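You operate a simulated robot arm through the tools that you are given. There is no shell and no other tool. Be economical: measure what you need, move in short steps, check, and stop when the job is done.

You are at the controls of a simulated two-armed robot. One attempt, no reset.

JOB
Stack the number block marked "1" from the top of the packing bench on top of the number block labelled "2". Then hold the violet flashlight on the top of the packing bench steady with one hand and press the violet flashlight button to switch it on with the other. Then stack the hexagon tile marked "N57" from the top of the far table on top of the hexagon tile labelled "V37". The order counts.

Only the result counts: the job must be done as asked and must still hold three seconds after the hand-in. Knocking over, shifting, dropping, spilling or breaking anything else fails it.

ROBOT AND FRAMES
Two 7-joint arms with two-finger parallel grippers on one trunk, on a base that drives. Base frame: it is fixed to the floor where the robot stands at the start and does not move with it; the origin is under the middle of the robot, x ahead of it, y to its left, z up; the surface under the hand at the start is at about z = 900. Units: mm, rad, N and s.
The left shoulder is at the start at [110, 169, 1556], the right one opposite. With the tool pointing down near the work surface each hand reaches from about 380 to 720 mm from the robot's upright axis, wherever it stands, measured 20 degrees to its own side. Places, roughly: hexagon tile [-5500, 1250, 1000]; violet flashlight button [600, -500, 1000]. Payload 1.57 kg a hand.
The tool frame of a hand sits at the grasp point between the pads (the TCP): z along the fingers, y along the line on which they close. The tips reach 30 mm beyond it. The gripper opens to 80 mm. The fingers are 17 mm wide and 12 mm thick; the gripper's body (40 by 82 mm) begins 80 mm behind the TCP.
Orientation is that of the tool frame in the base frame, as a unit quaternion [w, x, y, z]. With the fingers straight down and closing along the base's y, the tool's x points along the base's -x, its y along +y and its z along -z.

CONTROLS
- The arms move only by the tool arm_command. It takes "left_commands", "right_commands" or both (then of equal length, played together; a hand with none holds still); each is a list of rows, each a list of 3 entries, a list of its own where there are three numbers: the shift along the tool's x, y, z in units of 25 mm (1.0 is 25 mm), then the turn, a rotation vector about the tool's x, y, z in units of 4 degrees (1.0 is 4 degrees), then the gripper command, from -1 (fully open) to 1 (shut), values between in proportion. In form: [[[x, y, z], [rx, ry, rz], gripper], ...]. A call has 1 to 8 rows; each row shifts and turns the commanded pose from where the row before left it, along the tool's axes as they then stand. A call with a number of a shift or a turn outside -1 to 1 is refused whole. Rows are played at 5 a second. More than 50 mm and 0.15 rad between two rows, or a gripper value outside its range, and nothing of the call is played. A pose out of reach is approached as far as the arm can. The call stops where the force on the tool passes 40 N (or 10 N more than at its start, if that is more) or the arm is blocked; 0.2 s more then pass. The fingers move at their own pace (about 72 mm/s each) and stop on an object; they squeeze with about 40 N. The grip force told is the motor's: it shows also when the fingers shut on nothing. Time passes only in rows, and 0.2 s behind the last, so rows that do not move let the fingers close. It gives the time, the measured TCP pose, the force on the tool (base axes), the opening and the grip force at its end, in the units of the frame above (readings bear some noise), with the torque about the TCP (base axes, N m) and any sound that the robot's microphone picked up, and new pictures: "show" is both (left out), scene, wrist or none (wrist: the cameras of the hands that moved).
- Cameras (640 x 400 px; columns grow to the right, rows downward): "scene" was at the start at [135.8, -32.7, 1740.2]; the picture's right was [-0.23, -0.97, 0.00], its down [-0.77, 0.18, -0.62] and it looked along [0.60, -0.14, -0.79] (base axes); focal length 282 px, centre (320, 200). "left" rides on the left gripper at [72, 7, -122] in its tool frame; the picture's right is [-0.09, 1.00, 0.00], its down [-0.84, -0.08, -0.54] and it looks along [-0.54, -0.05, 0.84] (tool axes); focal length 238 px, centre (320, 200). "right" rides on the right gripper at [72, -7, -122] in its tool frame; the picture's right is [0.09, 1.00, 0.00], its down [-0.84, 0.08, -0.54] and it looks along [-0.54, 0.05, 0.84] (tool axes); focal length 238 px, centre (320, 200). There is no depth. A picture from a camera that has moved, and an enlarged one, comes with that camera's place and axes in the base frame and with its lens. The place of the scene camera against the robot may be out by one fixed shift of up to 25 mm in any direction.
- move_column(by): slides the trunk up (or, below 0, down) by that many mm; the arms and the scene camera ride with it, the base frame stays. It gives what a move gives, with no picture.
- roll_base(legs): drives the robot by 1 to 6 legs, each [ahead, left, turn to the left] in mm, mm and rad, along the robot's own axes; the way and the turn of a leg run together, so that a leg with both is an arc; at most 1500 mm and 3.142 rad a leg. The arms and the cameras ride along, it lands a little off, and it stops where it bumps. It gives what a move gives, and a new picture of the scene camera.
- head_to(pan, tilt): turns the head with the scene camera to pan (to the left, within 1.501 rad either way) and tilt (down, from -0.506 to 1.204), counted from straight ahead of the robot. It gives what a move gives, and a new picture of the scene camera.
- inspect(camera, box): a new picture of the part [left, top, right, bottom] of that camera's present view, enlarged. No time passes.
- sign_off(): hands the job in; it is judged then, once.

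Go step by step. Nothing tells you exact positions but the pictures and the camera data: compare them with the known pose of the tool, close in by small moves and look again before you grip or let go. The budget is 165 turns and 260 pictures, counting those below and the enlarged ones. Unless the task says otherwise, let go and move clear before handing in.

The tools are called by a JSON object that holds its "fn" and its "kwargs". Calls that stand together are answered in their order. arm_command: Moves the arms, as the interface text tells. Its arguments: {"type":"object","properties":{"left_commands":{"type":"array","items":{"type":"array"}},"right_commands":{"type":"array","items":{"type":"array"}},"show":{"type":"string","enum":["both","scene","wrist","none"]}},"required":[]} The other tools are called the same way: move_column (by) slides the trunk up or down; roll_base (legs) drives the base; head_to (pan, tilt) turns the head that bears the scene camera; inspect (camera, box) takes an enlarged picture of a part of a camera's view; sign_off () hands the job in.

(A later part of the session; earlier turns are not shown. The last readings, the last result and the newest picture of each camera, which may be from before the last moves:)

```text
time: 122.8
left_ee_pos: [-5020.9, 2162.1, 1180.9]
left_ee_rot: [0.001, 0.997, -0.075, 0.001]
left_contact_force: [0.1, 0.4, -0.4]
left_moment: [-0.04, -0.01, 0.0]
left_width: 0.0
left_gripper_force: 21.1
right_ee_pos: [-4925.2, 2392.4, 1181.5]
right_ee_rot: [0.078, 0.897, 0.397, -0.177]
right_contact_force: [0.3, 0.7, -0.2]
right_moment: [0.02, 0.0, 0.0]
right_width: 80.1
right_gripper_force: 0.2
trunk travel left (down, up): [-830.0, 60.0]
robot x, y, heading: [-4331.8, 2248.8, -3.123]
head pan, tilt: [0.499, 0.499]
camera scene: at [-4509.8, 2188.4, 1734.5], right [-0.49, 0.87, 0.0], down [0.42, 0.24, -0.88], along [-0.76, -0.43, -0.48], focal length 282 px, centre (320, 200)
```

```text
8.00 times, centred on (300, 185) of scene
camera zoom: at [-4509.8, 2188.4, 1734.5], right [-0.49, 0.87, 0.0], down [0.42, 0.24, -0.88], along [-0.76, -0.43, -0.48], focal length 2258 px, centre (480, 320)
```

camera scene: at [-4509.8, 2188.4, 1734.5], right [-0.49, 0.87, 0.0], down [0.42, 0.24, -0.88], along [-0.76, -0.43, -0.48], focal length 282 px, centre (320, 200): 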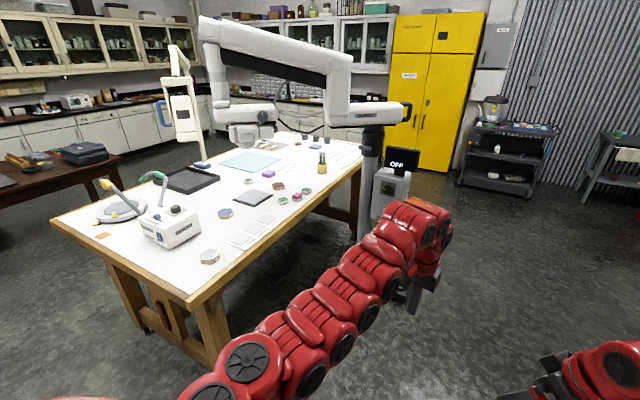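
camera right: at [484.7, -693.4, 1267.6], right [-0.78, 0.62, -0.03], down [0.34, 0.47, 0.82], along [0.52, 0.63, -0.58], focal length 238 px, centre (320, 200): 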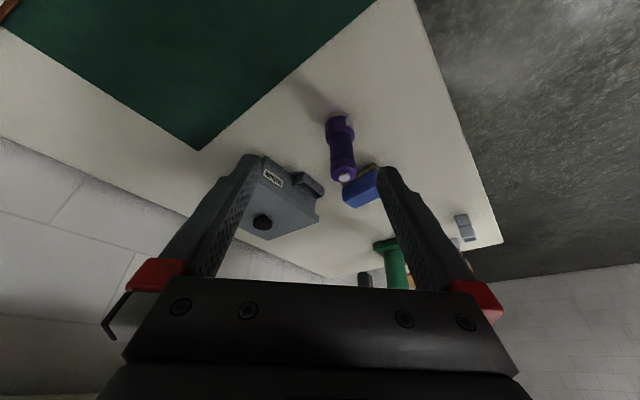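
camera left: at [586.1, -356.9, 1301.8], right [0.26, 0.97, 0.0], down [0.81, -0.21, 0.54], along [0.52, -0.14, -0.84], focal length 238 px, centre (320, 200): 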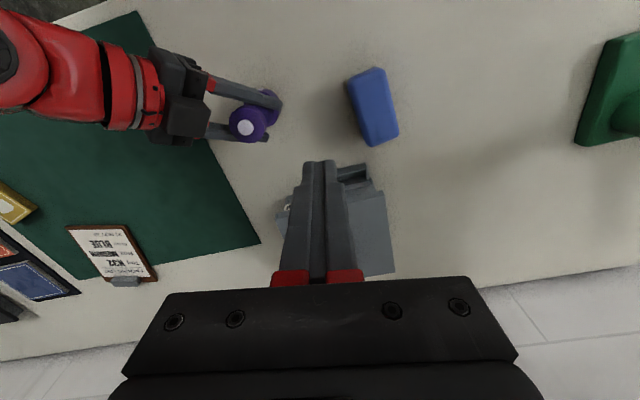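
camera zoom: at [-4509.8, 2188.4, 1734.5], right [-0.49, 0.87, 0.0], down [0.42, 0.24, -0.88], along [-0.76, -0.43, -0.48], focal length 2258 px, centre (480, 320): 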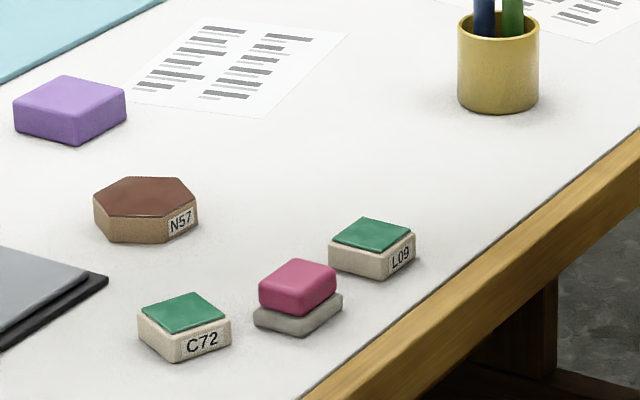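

N57 is the brown hexagon; surface triangulates to about z 960. N57 ≈ (−5744, 1194), blue A61 ≈ (−5352, 1151), grey hex ≈ (−5080, 1350). I'll read the grey label, then turn to face the table (−y).

{"fn": "inspect", "kwargs": {"camera": "scene", "box": [180, 235, 244, 275]}}

{"fn": "roll_base", "kwargs": {"legs": [[0, 0, 1.555], [0, -500, 0]]}}

{"fn": "head_to", "kwargs": {"pan": 0.0, "tilt": 0.75}}

```text
10.00 times, centred on (212, 255) of scene
camera zoom: at [-4509.8, 2188.4, 1734.5], right [-0.49, 0.87, 0.0], down [0.42, 0.24, -0.88], along [-0.76, -0.43, -0.48], focal length 2823 px, centre (1400, -350)
```

zoom: 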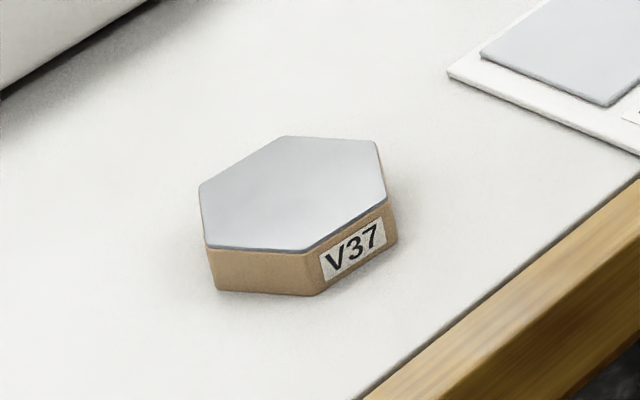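

```text
time: 129.5
left_ee_pos: [-4749.4, 1554.0, 1179.9]
left_ee_rot: [0.0, 0.76, 0.65, -0.001]
left_contact_force: [0.1, 0.5, -0.6]
left_moment: [0.0, -0.01, 0.01]
left_width: 0.0
left_gripper_force: 21.1
right_ee_pos: [-4979.1, 1649.4, 1182.0]
right_ee_rot: [0.179, 0.356, 0.914, -0.069]
right_contact_force: [0.6, -1.0, 0.1]
right_moment: [-0.01, -0.01, 0.04]
right_width: 80.0
right_gripper_force: 0.1
trunk travel left (down, up): [-830.0, 60.0]
robot x, y, heading: [-4834.6, 2242.7, -1.557]
head pan, tilt: [0.499, 0.499]
camera scene: at [-4804.5, 2067.6, 1734.5], right [-0.87, -0.49, 0.0], down [-0.23, 0.42, -0.88], along [0.43, -0.77, -0.48], focal length 282 px, centre (320, 200)
```

scene: 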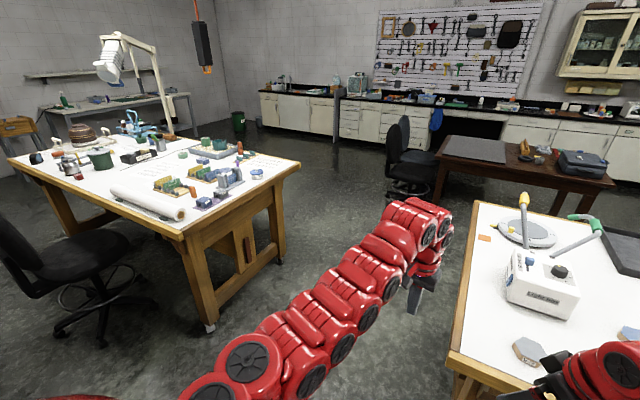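

```text
time: 130.5
left_ee_pos: [-4749.1, 1554.8, 1181.6]
left_ee_rot: [0.0, 0.761, 0.649, 0.0]
left_contact_force: [-0.6, 0.7, -0.2]
left_moment: [0.0, -0.05, -0.03]
left_width: 0.2
left_gripper_force: 21.3
right_ee_pos: [-4979.6, 1650.4, 1181.8]
right_ee_rot: [0.178, 0.356, 0.915, -0.069]
right_contact_force: [0.3, 0.3, 0.0]
right_moment: [0.01, 0.04, 0.0]
right_width: 79.9
right_gripper_force: 0.0
trunk travel left (down, up): [-830.0, 60.0]
robot x, y, heading: [-4833.2, 2241.5, -1.556]
head pan, tilt: [0.0, 0.75]
camera scene: at [-4848.3, 2064.0, 1712.6], right [-1.0, -0.01, 0.0], down [-0.01, 0.68, -0.73], along [0.01, -0.73, -0.68], focal length 282 px, centre (320, 200)
```

scene: 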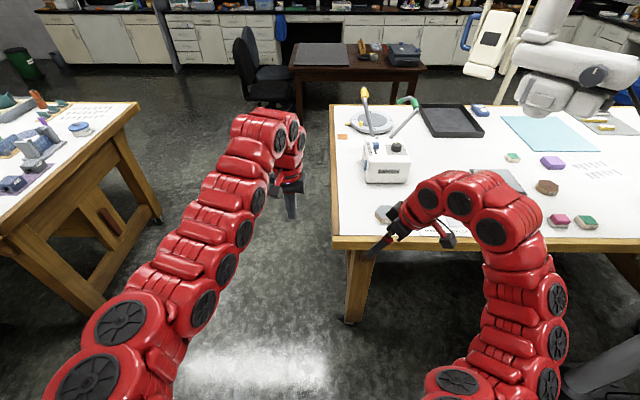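

V37 is the grey hexagon at the edge. I'll strafe right to x≈−5500 and then move in toward the table.

{"fn": "roll_base", "kwargs": {"legs": [[0, -650, -0.015], [200, 0, 0]]}}

{"fn": "head_to", "kwargs": {"pan": -0.2, "tilt": 0.9}}

```text
time: 135.2
left_ee_pos: [-5393.6, 1351.5, 1181.9]
left_ee_rot: [0.001, 0.766, 0.643, 0.0]
left_contact_force: [-0.1, 0.0, 0.2]
left_moment: [0.01, 0.01, -0.01]
left_width: 0.0
left_gripper_force: 21.0
right_ee_pos: [-5624.1, 1451.1, 1181.5]
right_ee_rot: [0.179, 0.364, 0.911, -0.071]
right_contact_force: [0.0, -0.4, -0.2]
right_moment: [0.0, 0.04, -0.02]
right_width: 80.3
right_gripper_force: 0.1
trunk travel left (down, up): [-830.0, 60.0]
robot x, y, heading: [-5462.3, 2039.3, -1.575]
head pan, tilt: [0.0, 0.75]
camera scene: at [-5484.8, 1862.9, 1712.8], right [-1.0, 0.0, 0.0], down [0.0, 0.68, -0.73], along [0.0, -0.73, -0.68], focal length 282 px, centre (320, 200)
```

scene: 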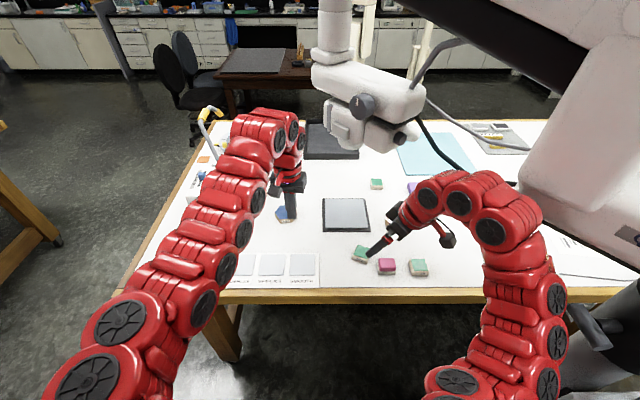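

```text
time: 135.9
left_ee_pos: [-5394.1, 1349.3, 1180.3]
left_ee_rot: [0.0, 0.766, 0.643, 0.0]
left_contact_force: [0.4, 0.5, -0.3]
left_moment: [0.05, -0.01, -0.04]
left_width: 0.0
left_gripper_force: 21.7
right_ee_pos: [-5623.7, 1448.9, 1181.6]
right_ee_rot: [0.179, 0.364, 0.912, -0.069]
right_contact_force: [-0.5, 0.1, 1.2]
right_moment: [0.03, -0.02, -0.05]
right_width: 80.2
right_gripper_force: 0.0
trunk travel left (down, up): [-830.0, 60.0]
robot x, y, heading: [-5463.8, 2042.2, -1.578]
head pan, tilt: [-0.201, 0.901]
camera scene: at [-5499.8, 1868.6, 1700.5], right [-0.98, 0.2, 0.0], down [0.16, 0.77, -0.62], along [-0.13, -0.61, -0.78], focal length 282 px, centre (320, 200)
```

scene: 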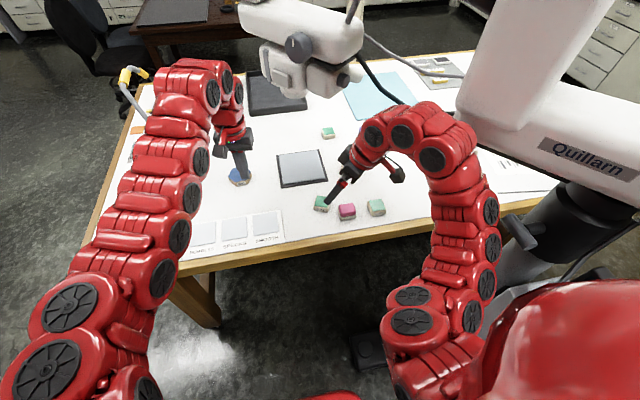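

The white "Quillarn" arm hangs near (−5750, 950, ≥1200) and its link passes on my right, so I'll keep clear of it. First I'll bring the right tool back to vertical.

{"fn": "arm_command", "kwargs": {"right_commands": [[[-0.3, 0, 0], [0, 1, 0], -1], [[-0.3, 0, 0], [0, 1, 0], -1], [[-0.3, 0, 0], [0, 1, 0], -1], [[-0.3, 0, 0], [0, 1, 0], -1], [[-0.3, 0, 0], [0, 1, 0.5], -1], [[0, 0, 0], [0, 0.5, 1], -1], [[0, 0, 0], [0, 0, 1], -1], [[0, 0, 0], [0, 0, 1], -1]]}}

```text
time: 137.7
left_ee_pos: [-5394.2, 1351.0, 1180.1]
left_ee_rot: [0.0, 0.766, 0.642, 0.0]
left_contact_force: [0.1, -0.1, 0.0]
left_moment: [0.02, -0.01, 0.0]
left_width: 0.2
left_gripper_force: 21.2
right_ee_pos: [-5623.2, 1449.2, 1181.4]
right_ee_rot: [0.183, 0.427, 0.884, -0.057]
right_contact_force: [-0.5, -0.5, 0.0]
right_moment: [0.02, 0.02, 0.01]
right_width: 79.9
right_gripper_force: 0.0
right hand out of reach, approached as far as the arm can: row 1, 2, 3, 4, 5, 6
trunk travel left (down, up): [-830.0, 60.0]
robot x, y, heading: [-5468.5, 2036.4, -1.575]
head pan, tilt: [-0.201, 0.901]
camera scene: at [-5499.8, 1870.0, 1700.6], right [-0.98, 0.2, 0.0], down [0.16, 0.77, -0.62], along [-0.13, -0.61, -0.78], focal length 282 px, centre (320, 200)
camera right: at [-5702.6, 1529.0, 1267.0], right [0.72, 0.69, 0.02], down [0.39, -0.43, 0.82], along [0.58, -0.58, -0.57], focal length 238 px, centre (320, 200)
```

scene: 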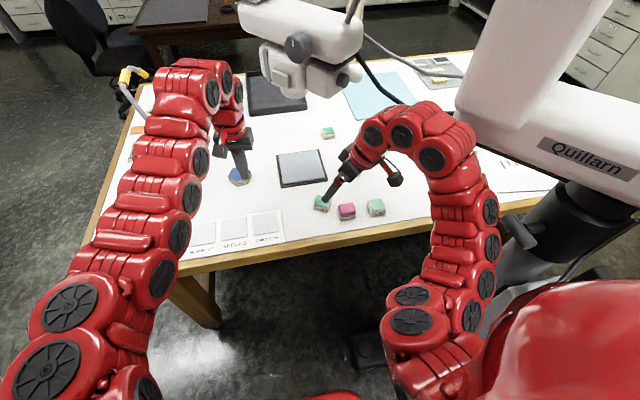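
right: 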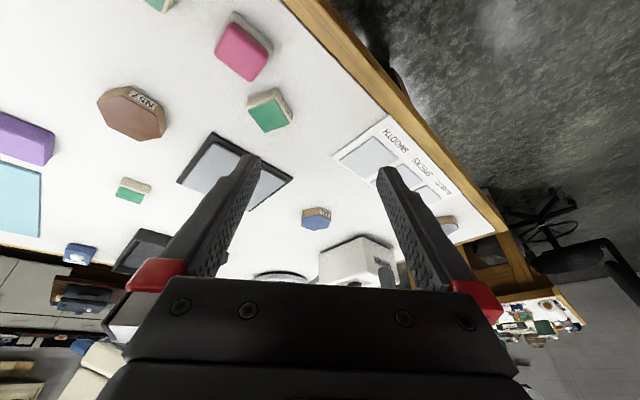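

The fold limit again blocks rotation; I'll push the hand forward over the table first, then rotate.

{"fn": "arm_command", "kwargs": {"right_commands": [[[-0.55, -0.47, 0.19], [0, 0, 0], -1], [[-0.55, -0.47, 0.19], [0, 0, 0], -1], [[-0.55, -0.47, 0.19], [0, 0, 0.8], -1], [[-0.55, -0.47, 0.19], [0, 0, 0.8], -1], [[0, 0, 0], [0, 1, 0], -1], [[0, 0, 0], [0, 1, 0], -1], [[0, 0, 0], [0, 1, 0], -1], [[0, 0, 0], [0, 1, 0], -1]]}}

```text
time: 139.5
left_ee_pos: [-5394.7, 1350.7, 1181.7]
left_ee_rot: [0.0, 0.766, 0.642, 0.0]
left_contact_force: [-0.2, -0.3, 0.4]
left_moment: [0.02, 0.0, 0.03]
left_width: 0.0
left_gripper_force: 21.0
right_ee_pos: [-5622.7, 1379.1, 1173.2]
right_ee_rot: [0.188, 0.475, 0.858, -0.049]
right_contact_force: [-0.5, 0.2, 0.5]
right_moment: [-0.01, -0.04, -0.01]
right_width: 80.1
right_gripper_force: 0.1
right hand out of reach, approached as far as the arm can: row 2, 5, 6, 7, 8
trunk travel left (down, up): [-830.0, 60.0]
robot x, y, heading: [-5463.6, 2035.7, -1.578]
head pan, tilt: [-0.201, 0.901]
camera scene: at [-5500.0, 1870.3, 1700.7], right [-0.98, 0.2, 0.0], down [0.16, 0.77, -0.62], along [-0.13, -0.61, -0.78], focal length 282 px, centre (320, 200)
camera right: at [-5696.7, 1465.0, 1259.0], right [0.79, 0.61, 0.06], down [0.31, -0.48, 0.82], along [0.53, -0.62, -0.57], focal length 238 px, centre (320, 200)
```

scene: 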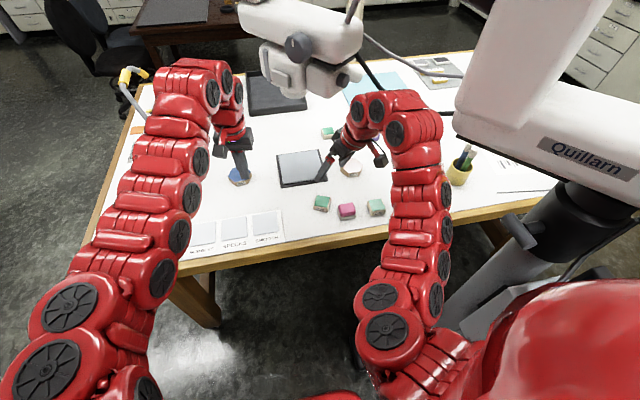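
right: 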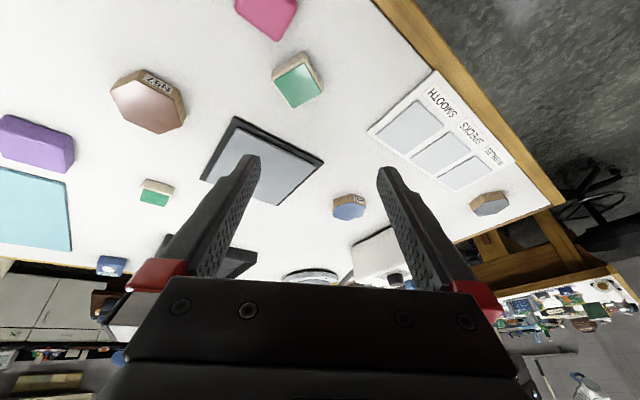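

I'll extend forward and down a bit more, and then unpitch.

{"fn": "arm_command", "kwargs": {"right_commands": [[[-0.4, -0.5, 0.83], [0, 0, 0], -1], [[-0.4, -0.5, 0.83], [0, 0, 0], -1], [[-0.4, -0.5, 0.83], [0, 0, 0], -1], [[0, 0, 0], [0, 1, 0], -1], [[0, 0, 0], [0, 1, 0], -1], [[0, 0, 0], [0, 1, 0], -1], [[0, 0, 0], [0, 1, 0], -1], [[0, 0, 0], [0, 1, 0], -1]]}}

```text
time: 141.3
left_ee_pos: [-5403.6, 1360.6, 1185.2]
left_ee_rot: [0.005, 0.766, 0.643, 0.0]
left_contact_force: [-0.6, -0.2, -0.3]
left_moment: [-0.01, -0.02, -0.01]
left_width: 0.3
left_gripper_force: 21.4
right_ee_pos: [-5630.6, 1330.6, 1125.0]
right_ee_rot: [0.038, 0.478, 0.877, 0.036]
right_contact_force: [0.1, -1.0, 0.3]
right_moment: [0.02, -0.02, 0.0]
right_width: 80.0
right_gripper_force: 0.1
trunk travel left (down, up): [-830.0, 60.0]
robot x, y, heading: [-5470.2, 2039.7, -1.574]
head pan, tilt: [-0.201, 0.901]
camera scene: at [-5510.5, 1884.0, 1700.6], right [-0.98, 0.21, -0.01], down [0.17, 0.76, -0.63], along [-0.12, -0.61, -0.78], focal length 282 px, centre (320, 200)
camera right: at [-5688.2, 1383.2, 1242.3], right [0.78, 0.62, 0.1], down [0.46, -0.68, 0.57], along [0.42, -0.4, -0.81], focal length 238 px, centre (320, 200)
```

scene: 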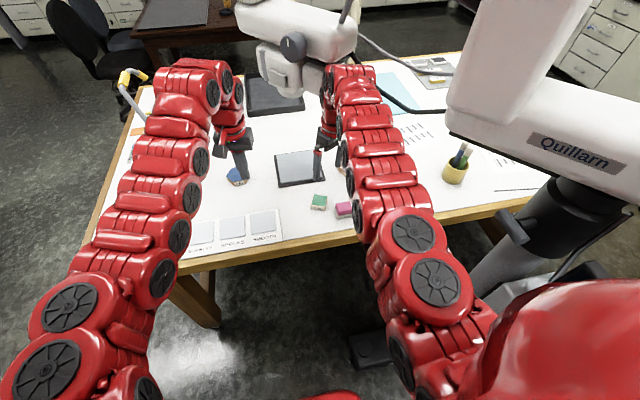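
right: 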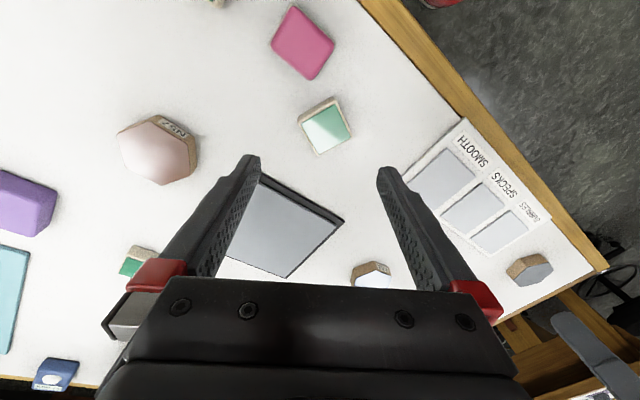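

The robot swayed a little, maybe from the arm swinging through. I'll hold still, recheck and zoom to make sure nothing touches the white arm.

{"fn": "arm_command", "kwargs": {"right_commands": [[[0, 0, 0], [0, 0, 0], -1], [[0, 0, 0], [0, 0, 0], -1], [[0, 0, 0], [0, 0, 0], -1]], "show": "none"}}

{"fn": "inspect", "kwargs": {"camera": "scene", "box": [230, 0, 470, 150]}}

```text
time: 142.1
left_ee_pos: [-5402.6, 1360.1, 1185.4]
left_ee_rot: [0.006, 0.766, 0.643, 0.001]
left_contact_force: [-0.6, 0.2, 0.9]
left_moment: [0.0, 0.01, -0.01]
left_width: 0.0
left_gripper_force: 21.6
right_ee_pos: [-5630.7, 1328.7, 1124.8]
right_ee_rot: [0.039, 0.479, 0.876, 0.035]
right_contact_force: [0.1, -0.8, 0.7]
right_moment: [-0.03, -0.01, 0.02]
right_width: 80.3
right_gripper_force: 0.1
trunk travel left (down, up): [-830.0, 60.0]
robot x, y, heading: [-5463.8, 2037.2, -1.574]
head pan, tilt: [-0.201, 0.901]
```

```text
2.67 times, centred on (350, 75) of scene
camera zoom: at [-5511.8, 1883.5, 1700.8], right [-0.98, 0.2, -0.01], down [0.17, 0.76, -0.63], along [-0.12, -0.61, -0.78], focal length 753 px, centre (240, 533)
```

zoom: 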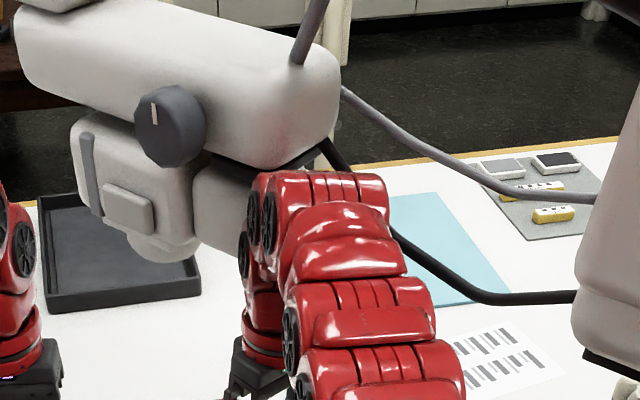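

My right wrist is lightly pressing against the white arm's head: that head sits at about (−5712, 1232, 1350), almost above N57. I'll back the base off right away.

{"fn": "roll_base", "kwargs": {"legs": [[-130, 0, 0]]}}

{"fn": "inspect", "kwargs": {"camera": "right", "box": [80, 60, 400, 260]}}

```text
time: 143.4
left_ee_pos: [-5393.1, 1477.9, 1181.4]
left_ee_rot: [0.0, 0.766, 0.643, 0.0]
left_contact_force: [0.1, -0.5, 0.3]
left_moment: [-0.01, -0.03, 0.03]
left_width: 0.0
left_gripper_force: 21.1
right_ee_pos: [-5620.6, 1445.4, 1124.8]
right_ee_rot: [0.036, 0.476, 0.878, 0.034]
right_contact_force: [0.0, 0.2, -0.2]
right_moment: [-0.01, 0.0, 0.02]
right_width: 80.1
right_gripper_force: 0.1
trunk travel left (down, up): [-830.0, 60.0]
robot x, y, heading: [-5467.3, 2163.6, -1.578]
head pan, tilt: [-0.201, 0.901]
camera scene: at [-5498.9, 1997.2, 1700.6], right [-0.98, 0.2, 0.0], down [0.16, 0.77, -0.62], along [-0.13, -0.61, -0.78], focal length 282 px, centre (320, 200)
```

scene: 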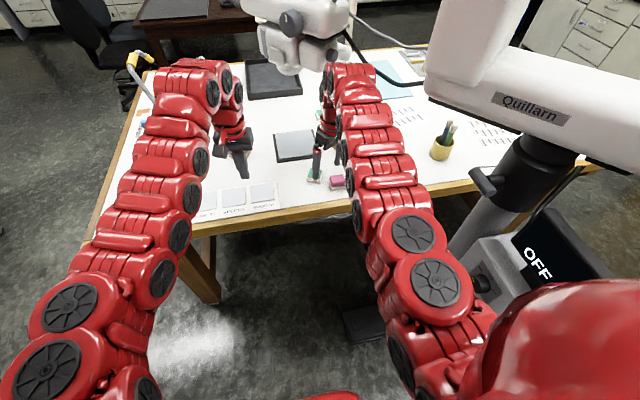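

```text
2.00 times, centred on (240, 160) of right
camera zoom: at [-5677.4, 1498.0, 1242.9], right [0.78, 0.62, 0.09], down [0.47, -0.67, 0.57], along [0.42, -0.41, -0.81], focal length 477 px, centre (480, 280)
```

zoom: 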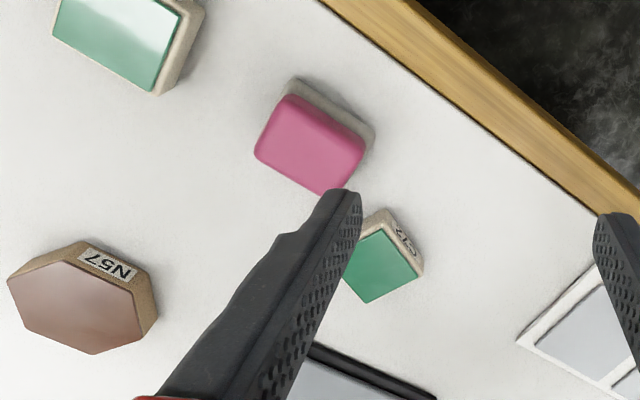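

Contact released; everything settled. New plan: use the left arm for N57, with the robot turned toward (−0.6, −0.8), so that the arm stays clear of the white robot. First I'll tuck the right hand back and low.

{"fn": "arm_command", "kwargs": {"right_commands": [[[1, 0, 0.4], [0, 0, 0], -1], [[1, 0, 0.4], [0, 0, 0], -1], [[1, 0, 0.4], [0, 0, 0], -1], [[1, 0, 0.4], [0, 0, 0], -1], [[1, 0, 1], [0, 0, 0], -1], [[1, 0, 1], [0, 0, 0], -1], [[1, 0, 1], [0, 0, 0], -1], [[1, 0, 1], [0, 0, 0], -1]], "left_commands": [[[0, 0, 0], [0, 0, 0], -1], [[0, 0, 0], [0, 0, 0], -1], [[0, 0, 0], [0, 0, 0], -1], [[0, 0, 0], [0, 0, 0], -1], [[0, 0, 0], [0, 0, 0], -1], [[0, 0, 0], [0, 0, 0], -1], [[0, 0, 0], [0, 0, 0], -1], [[0, 0, 0], [0, 0, 0], -1]], "show": "scene"}}

```text
time: 145.2
left_ee_pos: [-5394.3, 1478.4, 1181.2]
left_ee_rot: [0.0, 0.766, 0.643, 0.002]
left_contact_force: [-0.1, -1.1, -0.4]
left_moment: [0.02, -0.02, -0.03]
left_width: 80.1
left_gripper_force: 0.1
right_ee_pos: [-5716.5, 1610.4, 972.6]
right_ee_rot: [0.036, 0.477, 0.877, 0.035]
right_contact_force: [-0.1, 0.5, 0.0]
right_moment: [-0.01, 0.01, 0.02]
right_width: 79.9
right_gripper_force: 0.0
right hand out of reach, approached as far as the arm can: row 5
trunk travel left (down, up): [-830.0, 60.0]
robot x, y, heading: [-5466.4, 2163.0, -1.578]
head pan, tilt: [-0.201, 0.901]
camera scene: at [-5500.8, 1998.0, 1700.7], right [-0.98, 0.2, 0.0], down [0.16, 0.77, -0.62], along [-0.13, -0.61, -0.78], focal length 282 px, centre (320, 200)
```

scene: 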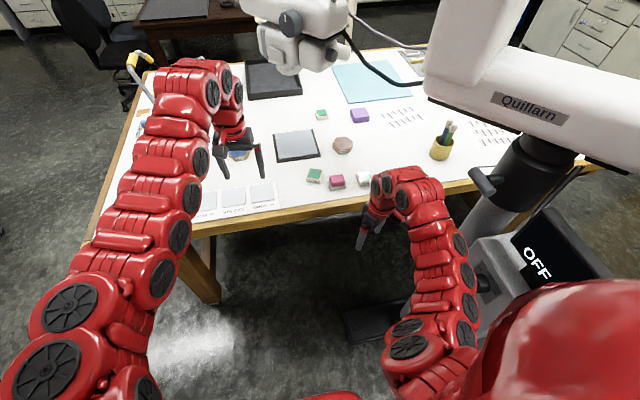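

The right hand is clear of the table. I'll tuck it further back, then strafe left to a free area and turn.

{"fn": "arm_command", "kwargs": {"right_commands": [[[0.67, 0.44, 1], [0, 0, 0], -1], [[0.67, 0.44, 1], [0, 0, 0], -1], [[0.67, 0.44, 1], [0, 0, 0], -1], [[0.67, 0.44, 1], [0, 0, 0], -1], [[0.67, 0.44, 1], [0, 0, 0], -1], [[0.67, 0.44, 1], [0, 0, 0], -1], [[0.67, 0.44, 1], [0, 0, 0], -1], [[0.67, 0.44, 1], [0, 0, 0], -1]], "show": "none"}}

{"fn": "roll_base", "kwargs": {"legs": [[0, 420, 0], [0, 0, -0.67]]}}

```text
time: 147.0
left_ee_pos: [-5391.7, 1477.6, 1180.8]
left_ee_rot: [0.001, 0.766, 0.643, -0.001]
left_contact_force: [0.3, 0.6, 0.8]
left_moment: [0.03, 0.0, 0.01]
left_width: 80.1
left_gripper_force: 0.1
right_ee_pos: [-5698.2, 1781.9, 783.3]
right_ee_rot: [0.036, 0.477, 0.878, 0.034]
right_contact_force: [-0.9, 0.1, -0.3]
right_moment: [-0.01, -0.02, 0.01]
right_width: 79.9
right_gripper_force: 0.0
trunk travel left (down, up): [-830.0, 60.0]
robot x, y, heading: [-5462.6, 2165.7, -1.576]
head pan, tilt: [-0.201, 0.901]
```

```text
time: 151.4
left_ee_pos: [-5427.1, 1579.8, 1181.2]
left_ee_rot: [0.0, 0.936, 0.351, 0.0]
left_contact_force: [0.7, -1.1, 0.1]
left_moment: [-0.01, -0.02, -0.02]
left_width: 79.8
left_gripper_force: 0.0
right_ee_pos: [-5475.4, 2006.4, 783.3]
right_ee_rot: [0.046, 0.741, 0.67, 0.02]
right_contact_force: [-0.1, -0.4, 0.2]
right_moment: [0.01, 0.01, 0.03]
right_width: 80.1
right_gripper_force: 0.0
trunk travel left (down, up): [-830.0, 60.0]
robot x, y, heading: [-5055.5, 2162.2, -2.255]
head pan, tilt: [-0.201, 0.901]
camera scene: at [-5177.8, 2037.4, 1700.6], right [-0.63, 0.77, 0.0], down [0.61, 0.5, -0.62], along [-0.48, -0.39, -0.78], focal length 282 px, centre (320, 200)
```

scene: 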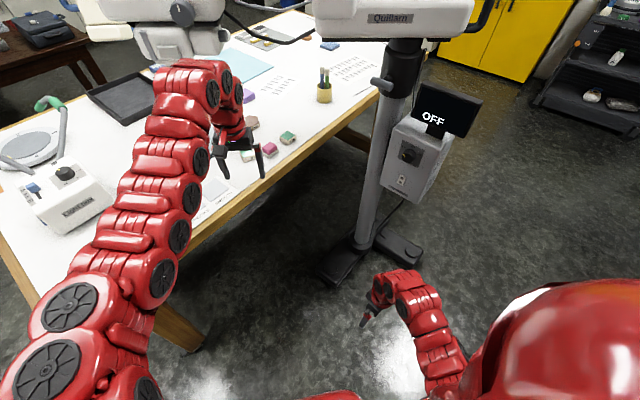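

I'll tuck the right hand inward a little and begin orienting the left hand: a small yaw, then pitching forward while extending.

{"fn": "arm_command", "kwargs": {"right_commands": [[[-0.5, 1, 0], [0, 0, 0], -1], [[-0.5, 1, 0], [0, 0, 0], -1], [[-0.5, 1, 0], [0, 0, 0], -1], [[-0.5, 1, 0], [0, 0, 0], -1], [[0, 0, 0], [0, 0, 0], -1], [[0, 0, 0], [0, 0, 0], -1], [[0, 0, 0], [0, 0, 0], -1], [[0, 0, 0], [0, 0, 0], -1]], "left_commands": [[[0, 0, 0.2], [0, 0, -1], -1], [[0, 0, 0.2], [0, 0, -1], -1], [[0, 0, 0.2], [0, 0, -1], -1], [[-0.6, 0, 0.4], [0, -1, 0], -1], [[-0.6, 0, 0.4], [0, -1, 0], -1], [[-0.55, 0, 0.5], [0, -1, 0], -1], [[-0.5, 0, 0.5], [0, -1, 0], -1], [[-0.45, 0, 0.6], [0, -1, 0], -1]], "show": "none"}}

{"fn": "arm_command", "kwargs": {"left_commands": [[[-0.4, 0, 0.6], [0, -1, 0], -1], [[-0.4, 0, 0.6], [0, -1, 0], -1], [[-0.3, 0, 0.6], [0, -1, 0], -1], [[-0.3, 0, 0.5], [0, -1, 0], -1], [[0, 0, 0], [0, -1, 0], -1]]}}

```text
time: 153.2
left_ee_pos: [-5472.1, 1519.5, 1115.2]
left_ee_rot: [0.078, 0.88, 0.441, -0.156]
left_contact_force: [-0.2, -0.4, -0.5]
left_moment: [-0.01, -0.05, 0.01]
left_width: 79.9
left_gripper_force: 0.1
right_ee_pos: [-5381.2, 1948.3, 794.6]
right_ee_rot: [0.046, 0.741, 0.669, 0.02]
right_contact_force: [-0.5, 1.0, -0.5]
right_moment: [0.01, -0.01, 0.0]
right_width: 79.8
right_gripper_force: 0.0
trunk travel left (down, up): [-830.0, 60.0]
robot x, y, heading: [-5049.8, 2161.9, -2.253]
head pan, tilt: [-0.201, 0.901]
```

```text
time: 154.4
left_ee_pos: [-5505.9, 1475.0, 1078.9]
left_ee_rot: [0.154, 0.84, 0.421, -0.307]
left_contact_force: [0.3, -0.1, 1.0]
left_moment: [-0.02, 0.01, 0.01]
left_width: 80.0
left_gripper_force: 0.0
right_ee_pos: [-5381.6, 1947.9, 794.9]
right_ee_rot: [0.046, 0.741, 0.67, 0.019]
right_contact_force: [0.4, -0.6, 0.1]
right_moment: [0.02, 0.02, -0.01]
right_width: 79.6
right_gripper_force: 0.1
trunk travel left (down, up): [-830.0, 60.0]
robot x, y, heading: [-5054.7, 2161.2, -2.255]
head pan, tilt: [-0.201, 0.901]
camera scene: at [-5177.5, 2038.1, 1700.7], right [-0.63, 0.77, 0.0], down [0.61, 0.5, -0.62], along [-0.48, -0.39, -0.78], focal length 282 px, centre (320, 200)
camera left: at [-5420.3, 1578.5, 1125.5], right [0.76, -0.65, 0.06], down [-0.24, -0.19, 0.95], along [-0.61, -0.73, -0.3], focal length 238 px, centre (320, 200)
```

scene: 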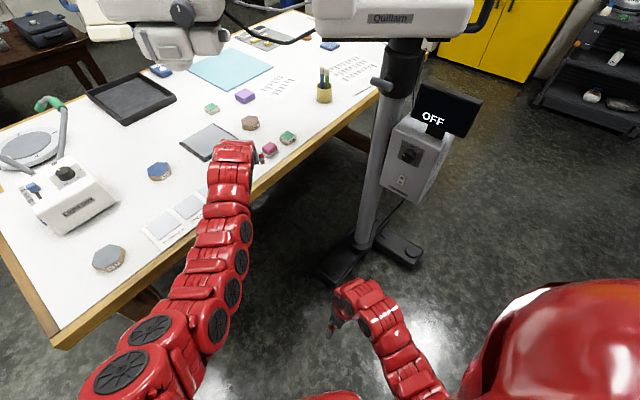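
left: 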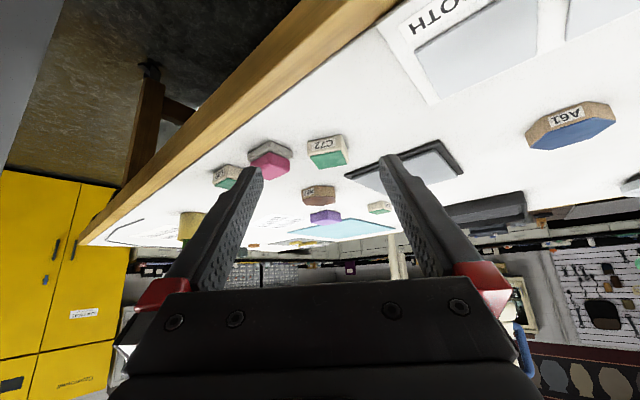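

The left hand is pitched 40° and lines up with N57. I'll lower the trunk 30 mm, drive ahead most of the way (230 mm) and look.

{"fn": "move_column", "kwargs": {"by": -30}}

{"fn": "roll_base", "kwargs": {"legs": [[230, -5, 0]]}}

{"fn": "inspect", "kwargs": {"camera": "left", "box": [160, 60, 480, 260]}}

```text
time: 155.1
left_ee_pos: [-5506.3, 1475.8, 1049.3]
left_ee_rot: [0.154, 0.839, 0.422, -0.306]
left_contact_force: [-0.4, 1.4, -1.2]
left_moment: [0.03, -0.01, 0.01]
left_width: 80.0
left_gripper_force: 0.1
right_ee_pos: [-5380.6, 1948.6, 764.5]
right_ee_rot: [0.046, 0.741, 0.67, 0.02]
right_contact_force: [0.6, -0.1, 0.5]
right_moment: [0.0, 0.0, -0.01]
right_width: 79.9
right_gripper_force: 0.0
trunk travel left (down, up): [-800.0, 90.0]
robot x, y, heading: [-5050.5, 2161.3, -2.249]
head pan, tilt: [-0.201, 0.901]
```

```text
time: 156.8
left_ee_pos: [-5656.6, 1302.8, 1050.1]
left_ee_rot: [0.153, 0.84, 0.421, -0.306]
left_contact_force: [0.3, 0.3, 0.2]
left_moment: [-0.03, 0.02, -0.03]
left_width: 80.0
left_gripper_force: 0.0
right_ee_pos: [-5530.3, 1775.5, 764.2]
right_ee_rot: [0.046, 0.743, 0.668, 0.019]
right_contact_force: [-0.1, -0.3, 0.3]
right_moment: [-0.02, -0.03, 0.04]
right_width: 80.0
right_gripper_force: 0.2
trunk travel left (down, up): [-800.0, 90.0]
robot x, y, heading: [-5194.6, 1985.3, -2.255]
head pan, tilt: [-0.201, 0.901]
camera scene: at [-5325.5, 1864.8, 1670.7], right [-0.63, 0.77, 0.0], down [0.61, 0.5, -0.62], along [-0.48, -0.39, -0.78], focal length 282 px, centre (320, 200)
```

scene: 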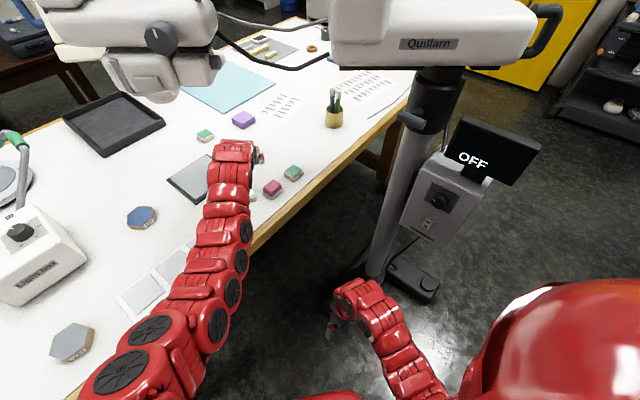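

```text
2.00 times, centred on (320, 160) of left
camera zoom: at [-5569.5, 1405.9, 1095.9], right [0.75, -0.65, 0.06], down [-0.24, -0.19, 0.95], along [-0.61, -0.73, -0.3], focal length 477 px, centre (320, 280)
```

zoom: 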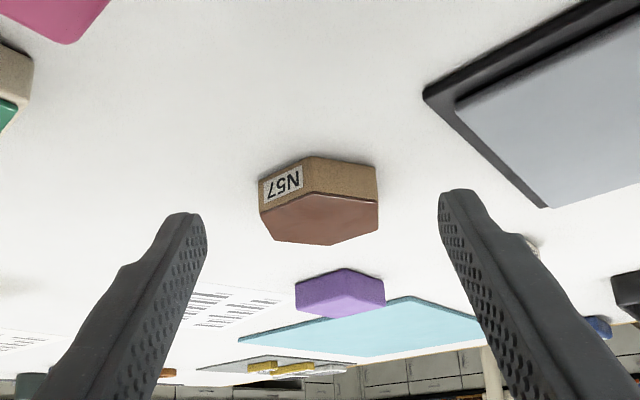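

N57's top is at about (−5743, 1191, 971), surface ≈951, and its flats line up with the gripper within 2°. I'll lower 25 mm, then drive the last stretch.

{"fn": "move_column", "kwargs": {"by": -25}}

{"fn": "roll_base", "kwargs": {"legs": [[98, 0, 0]]}}

{"fn": "inspect", "kwargs": {"camera": "left", "box": [160, 100, 480, 300]}}

```text
time: 157.5
left_ee_pos: [-5655.9, 1303.4, 1023.7]
left_ee_rot: [0.153, 0.841, 0.42, -0.306]
left_contact_force: [0.4, -0.5, -1.3]
left_moment: [-0.03, 0.01, -0.02]
left_width: 79.8
left_gripper_force: 0.0
right_ee_pos: [-5529.5, 1775.6, 739.8]
right_ee_rot: [0.045, 0.743, 0.668, 0.019]
right_contact_force: [-0.6, -0.6, -0.4]
right_moment: [-0.03, 0.03, 0.03]
right_width: 80.2
right_gripper_force: 0.2
trunk travel left (down, up): [-775.0, 115.0]
robot x, y, heading: [-5197.4, 1988.3, -2.257]
head pan, tilt: [-0.201, 0.901]
```

```text
time: 158.7
left_ee_pos: [-5717.5, 1227.7, 1024.9]
left_ee_rot: [0.153, 0.841, 0.42, -0.306]
left_contact_force: [0.5, -0.7, -0.4]
left_moment: [0.01, -0.02, 0.0]
left_width: 80.2
left_gripper_force: 0.2
right_ee_pos: [-5591.7, 1700.5, 738.7]
right_ee_rot: [0.045, 0.743, 0.668, 0.02]
right_contact_force: [0.3, -0.3, -0.9]
right_moment: [-0.02, -0.01, 0.02]
right_width: 80.1
right_gripper_force: 0.1
trunk travel left (down, up): [-775.0, 115.0]
robot x, y, heading: [-5260.4, 1913.0, -2.256]
head pan, tilt: [-0.201, 0.901]
camera scene: at [-5387.1, 1789.6, 1645.7], right [-0.63, 0.77, 0.0], down [0.61, 0.5, -0.62], along [-0.48, -0.39, -0.78], focal length 282 px, centre (320, 200)
```

scene: 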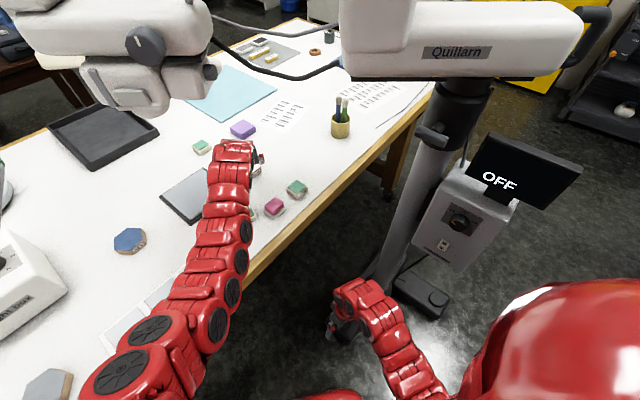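

```text
2.00 times, centred on (320, 200) of left
camera zoom: at [-5631.3, 1331.1, 1070.7], right [0.75, -0.65, 0.06], down [-0.24, -0.19, 0.95], along [-0.61, -0.73, -0.3], focal length 477 px, centre (320, 200)
```

zoom: 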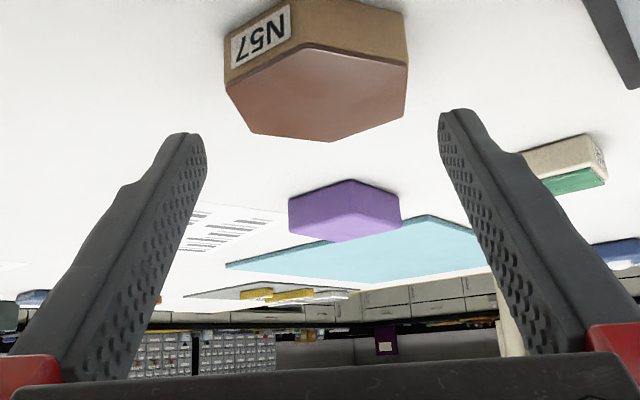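

Tile centre refined to (−5743.6, 1191.3), top 971. I'll correct yaw by ~3°, move 27 mm forward, then lower with the trunk.

{"fn": "arm_command", "kwargs": {"left_commands": [[[-0.42, 0, 0.35], [-0.22, 0, -0.27], -1], [[-0.42, 0, 0.36], [-0.22, 0, -0.27], -1]], "show": "none"}}

{"fn": "move_column", "kwargs": {"by": -32}}

{"fn": "inspect", "kwargs": {"camera": "left", "box": [160, 60, 480, 260]}}

```text
time: 159.3
left_ee_pos: [-5734.7, 1205.0, 1021.9]
left_ee_rot: [0.16, 0.83, 0.441, -0.302]
left_contact_force: [-0.6, 1.2, -1.1]
left_moment: [0.04, 0.02, 0.0]
left_width: 80.1
left_gripper_force: 0.0
right_ee_pos: [-5591.5, 1700.3, 739.5]
right_ee_rot: [0.045, 0.742, 0.669, 0.02]
right_contact_force: [0.2, -0.3, 0.3]
right_moment: [0.01, -0.02, 0.02]
right_width: 79.9
right_gripper_force: 0.0
trunk travel left (down, up): [-775.0, 115.0]
robot x, y, heading: [-5256.2, 1910.5, -2.256]
head pan, tilt: [-0.201, 0.901]
```

```text
time: 160.1
left_ee_pos: [-5733.5, 1205.5, 992.2]
left_ee_rot: [0.16, 0.83, 0.44, -0.303]
left_contact_force: [-0.3, -0.4, 0.3]
left_moment: [-0.03, -0.03, 0.01]
left_width: 79.9
left_gripper_force: 0.1
right_ee_pos: [-5591.3, 1699.6, 707.2]
right_ee_rot: [0.046, 0.742, 0.668, 0.02]
right_contact_force: [0.1, 1.0, 0.3]
right_moment: [-0.01, -0.01, 0.04]
right_width: 79.9
right_gripper_force: 0.1
trunk travel left (down, up): [-743.0, 147.0]
robot x, y, heading: [-5261.7, 1914.5, -2.258]
head pan, tilt: [-0.201, 0.901]
```

```text
2.00 times, centred on (320, 160) of left
camera zoom: at [-5653.0, 1313.3, 1038.8], right [0.78, -0.62, 0.06], down [-0.23, -0.2, 0.95], along [-0.58, -0.76, -0.3], focal length 477 px, centre (320, 280)
```

zoom: 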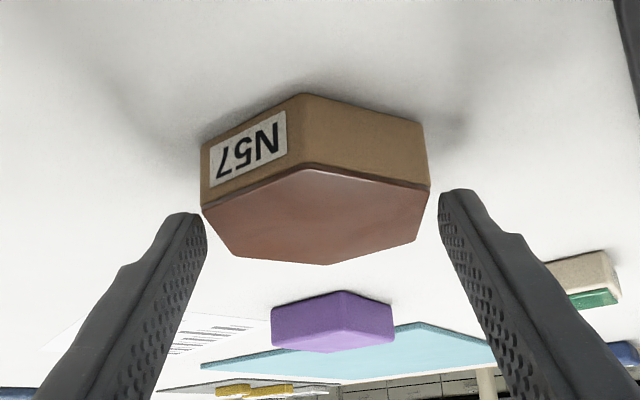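

Centred laterally. Lowering 8 mm more and checking clearance.

{"fn": "move_column", "kwargs": {"by": -8}}

{"fn": "inspect", "kwargs": {"camera": "left", "box": [160, 60, 480, 260]}}

```text
time: 160.6
left_ee_pos: [-5733.5, 1205.8, 983.8]
left_ee_rot: [0.159, 0.83, 0.44, -0.303]
left_contact_force: [-0.1, 0.9, -0.3]
left_moment: [0.0, -0.01, 0.04]
left_width: 79.8
left_gripper_force: 0.0
right_ee_pos: [-5591.4, 1701.7, 699.6]
right_ee_rot: [0.046, 0.742, 0.668, 0.02]
right_contact_force: [0.1, -0.2, 0.7]
right_moment: [-0.01, -0.02, 0.02]
right_width: 79.9
right_gripper_force: 0.0
trunk travel left (down, up): [-735.0, 155.0]
robot x, y, heading: [-5258.3, 1911.4, -2.252]
head pan, tilt: [-0.201, 0.901]
```

```text
2.00 times, centred on (320, 160) of left
camera zoom: at [-5653.2, 1313.1, 1030.5], right [0.78, -0.62, 0.06], down [-0.23, -0.2, 0.95], along [-0.58, -0.76, -0.3], focal length 477 px, centre (320, 280)
```

zoom: 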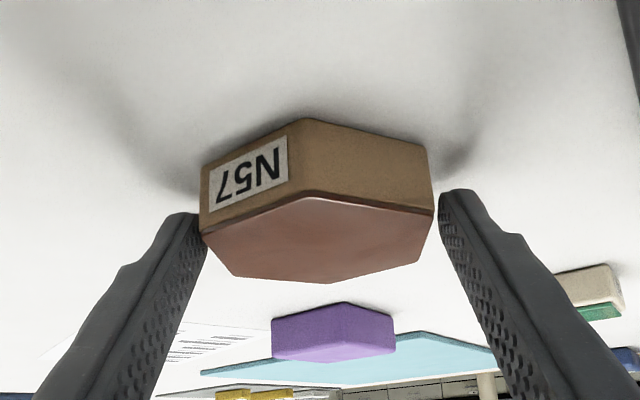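

The fingertips straddle the tile down near the table. Closing.

{"fn": "arm_command", "kwargs": {"left_commands": [[[0, 0, 0], [0, 0, 0], 0], [[0, 0, 0], [0, 0, 0], 1], [[0, 0, 0], [0, 0, 0], 1], [[0, 0, 0], [0, 0, 0], 1]], "show": "wrist"}}

```text
time: 161.6
left_ee_pos: [-5734.0, 1206.1, 985.6]
left_ee_rot: [0.16, 0.83, 0.44, -0.303]
left_contact_force: [-0.3, 0.1, 2.1]
left_moment: [-0.02, 0.04, 0.04]
left_width: 71.3
left_gripper_force: 39.9
right_ee_pos: [-5592.2, 1701.3, 699.9]
right_ee_rot: [0.046, 0.742, 0.668, 0.019]
right_contact_force: [-0.3, -0.1, -0.3]
right_moment: [0.01, -0.01, -0.01]
right_width: 79.9
right_gripper_force: 0.0
trunk travel left (down, up): [-735.0, 155.0]
robot x, y, heading: [-5257.7, 1909.5, -2.254]
head pan, tilt: [-0.201, 0.901]
camera left: at [-5653.2, 1313.1, 1030.6], right [0.78, -0.62, 0.06], down [-0.23, -0.2, 0.95], along [-0.58, -0.76, -0.3], focal length 238 px, centre (320, 200)
```

left: 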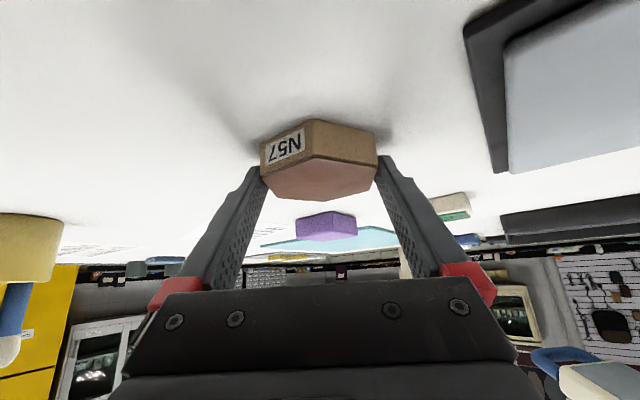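

Gripped at 71 mm. I'll lift with the trunk and check.

{"fn": "move_column", "kwargs": {"by": 45}}

{"fn": "inspect", "kwargs": {"camera": "left", "box": [160, 60, 480, 260]}}

```text
time: 162.5
left_ee_pos: [-5734.7, 1204.7, 1027.5]
left_ee_rot: [0.16, 0.83, 0.44, -0.302]
left_contact_force: [-0.3, 0.3, -2.3]
left_moment: [0.04, -0.05, 0.02]
left_width: 71.2
left_gripper_force: 39.7
right_ee_pos: [-5591.9, 1700.1, 744.0]
right_ee_rot: [0.046, 0.742, 0.669, 0.02]
right_contact_force: [-0.2, -0.3, 0.1]
right_moment: [0.01, 0.02, 0.02]
right_width: 79.9
right_gripper_force: 0.0
trunk travel left (down, up): [-780.0, 110.0]
robot x, y, heading: [-5258.7, 1913.8, -2.255]
head pan, tilt: [-0.201, 0.901]
```

```text
2.00 times, centred on (320, 160) of left
camera zoom: at [-5653.6, 1312.6, 1074.7], right [0.78, -0.62, 0.06], down [-0.23, -0.2, 0.95], along [-0.58, -0.76, -0.3], focal length 477 px, centre (320, 280)
```

zoom: 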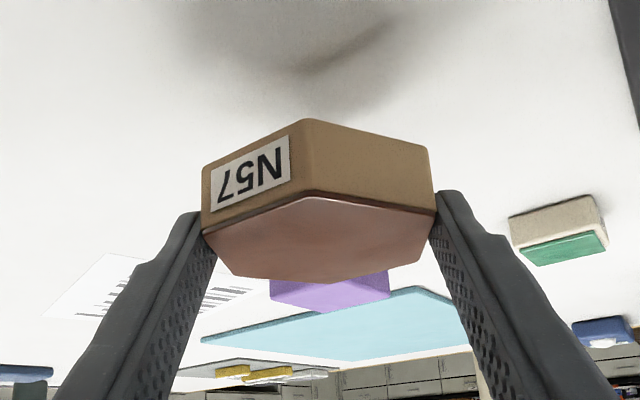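

N57 is lifted level. I'll back off 100 mm, raise 50 mm, then drive diagonally to bring it above V37 (≈(−5081, 1342)).

{"fn": "roll_base", "kwargs": {"legs": [[-100, 0, 0]]}}

{"fn": "move_column", "kwargs": {"by": 50}}

{"fn": "roll_base", "kwargs": {"legs": [[-450, 400, 0]]}}

{"fn": "inspect", "kwargs": {"camera": "left", "box": [160, 60, 480, 260]}}

```text
time: 163.7
left_ee_pos: [-5671.0, 1283.5, 1027.6]
left_ee_rot: [0.159, 0.83, 0.441, -0.302]
left_contact_force: [-0.1, 0.9, -2.0]
left_moment: [0.04, -0.02, -0.04]
left_width: 71.4
left_gripper_force: 40.2
right_ee_pos: [-5527.5, 1779.8, 743.5]
right_ee_rot: [0.046, 0.743, 0.668, 0.02]
right_contact_force: [0.0, -0.1, 0.4]
right_moment: [0.01, -0.02, -0.03]
right_width: 79.8
right_gripper_force: 0.0
trunk travel left (down, up): [-780.0, 110.0]
robot x, y, heading: [-5197.9, 1996.6, -2.262]
head pan, tilt: [-0.201, 0.901]
camera scene: at [-5323.7, 1867.1, 1650.5], right [-0.63, 0.77, 0.0], down [0.61, 0.5, -0.62], along [-0.48, -0.39, -0.78], focal length 282 px, centre (320, 200)
```

scene: 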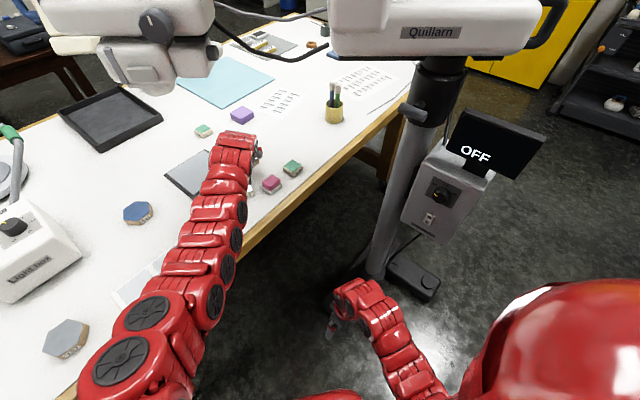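

```text
time: 164.6
left_ee_pos: [-5670.2, 1282.9, 1077.6]
left_ee_rot: [0.16, 0.83, 0.44, -0.302]
left_contact_force: [-0.3, -0.8, -2.5]
left_moment: [0.02, 0.0, 0.0]
left_width: 71.3
left_gripper_force: 40.6
right_ee_pos: [-5528.2, 1777.7, 793.5]
right_ee_rot: [0.045, 0.743, 0.668, 0.02]
right_contact_force: [-0.3, 0.0, -0.5]
right_moment: [0.02, 0.0, 0.0]
right_width: 79.8
right_gripper_force: 0.0
trunk travel left (down, up): [-830.0, 60.0]
robot x, y, heading: [-5197.2, 1992.0, -2.256]
head pan, tilt: [-0.201, 0.901]
```

```text
time: 168.0
left_ee_pos: [-5064.4, 1378.7, 1079.0]
left_ee_rot: [0.161, 0.829, 0.443, -0.302]
left_contact_force: [0.0, -0.1, -1.3]
left_moment: [0.03, -0.02, -0.01]
left_width: 71.3
left_gripper_force: 39.9
right_ee_pos: [-4926.2, 1871.9, 794.0]
right_ee_rot: [0.045, 0.741, 0.67, 0.02]
right_contact_force: [0.0, 0.1, 0.6]
right_moment: [0.03, 0.01, 0.01]
right_width: 80.1
right_gripper_force: 0.1
trunk travel left (down, up): [-830.0, 60.0]
robot x, y, heading: [-4597.4, 2087.6, -2.25]
head pan, tilt: [-0.201, 0.901]
camera scene: at [-4722.1, 1963.7, 1700.5], right [-0.64, 0.77, 0.0], down [0.6, 0.5, -0.62], along [-0.48, -0.4, -0.78], focal length 282 px, centre (320, 200)
```

scene: 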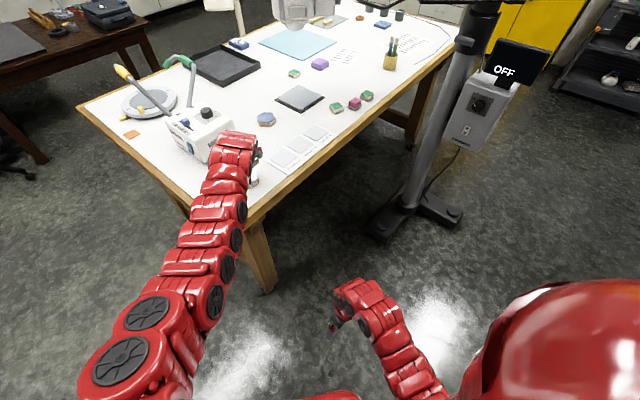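

```text
2.00 times, centred on (320, 160) of left
camera zoom: at [-4985.3, 1485.6, 1125.0], right [0.79, -0.61, 0.06], down [-0.23, -0.2, 0.95], along [-0.57, -0.76, -0.3], focal length 477 px, centre (320, 280)
```

zoom: 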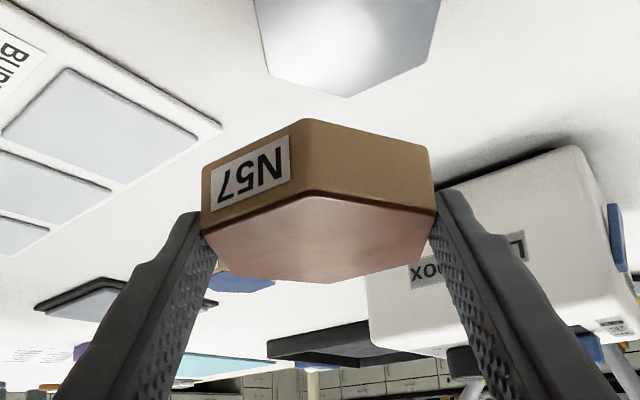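

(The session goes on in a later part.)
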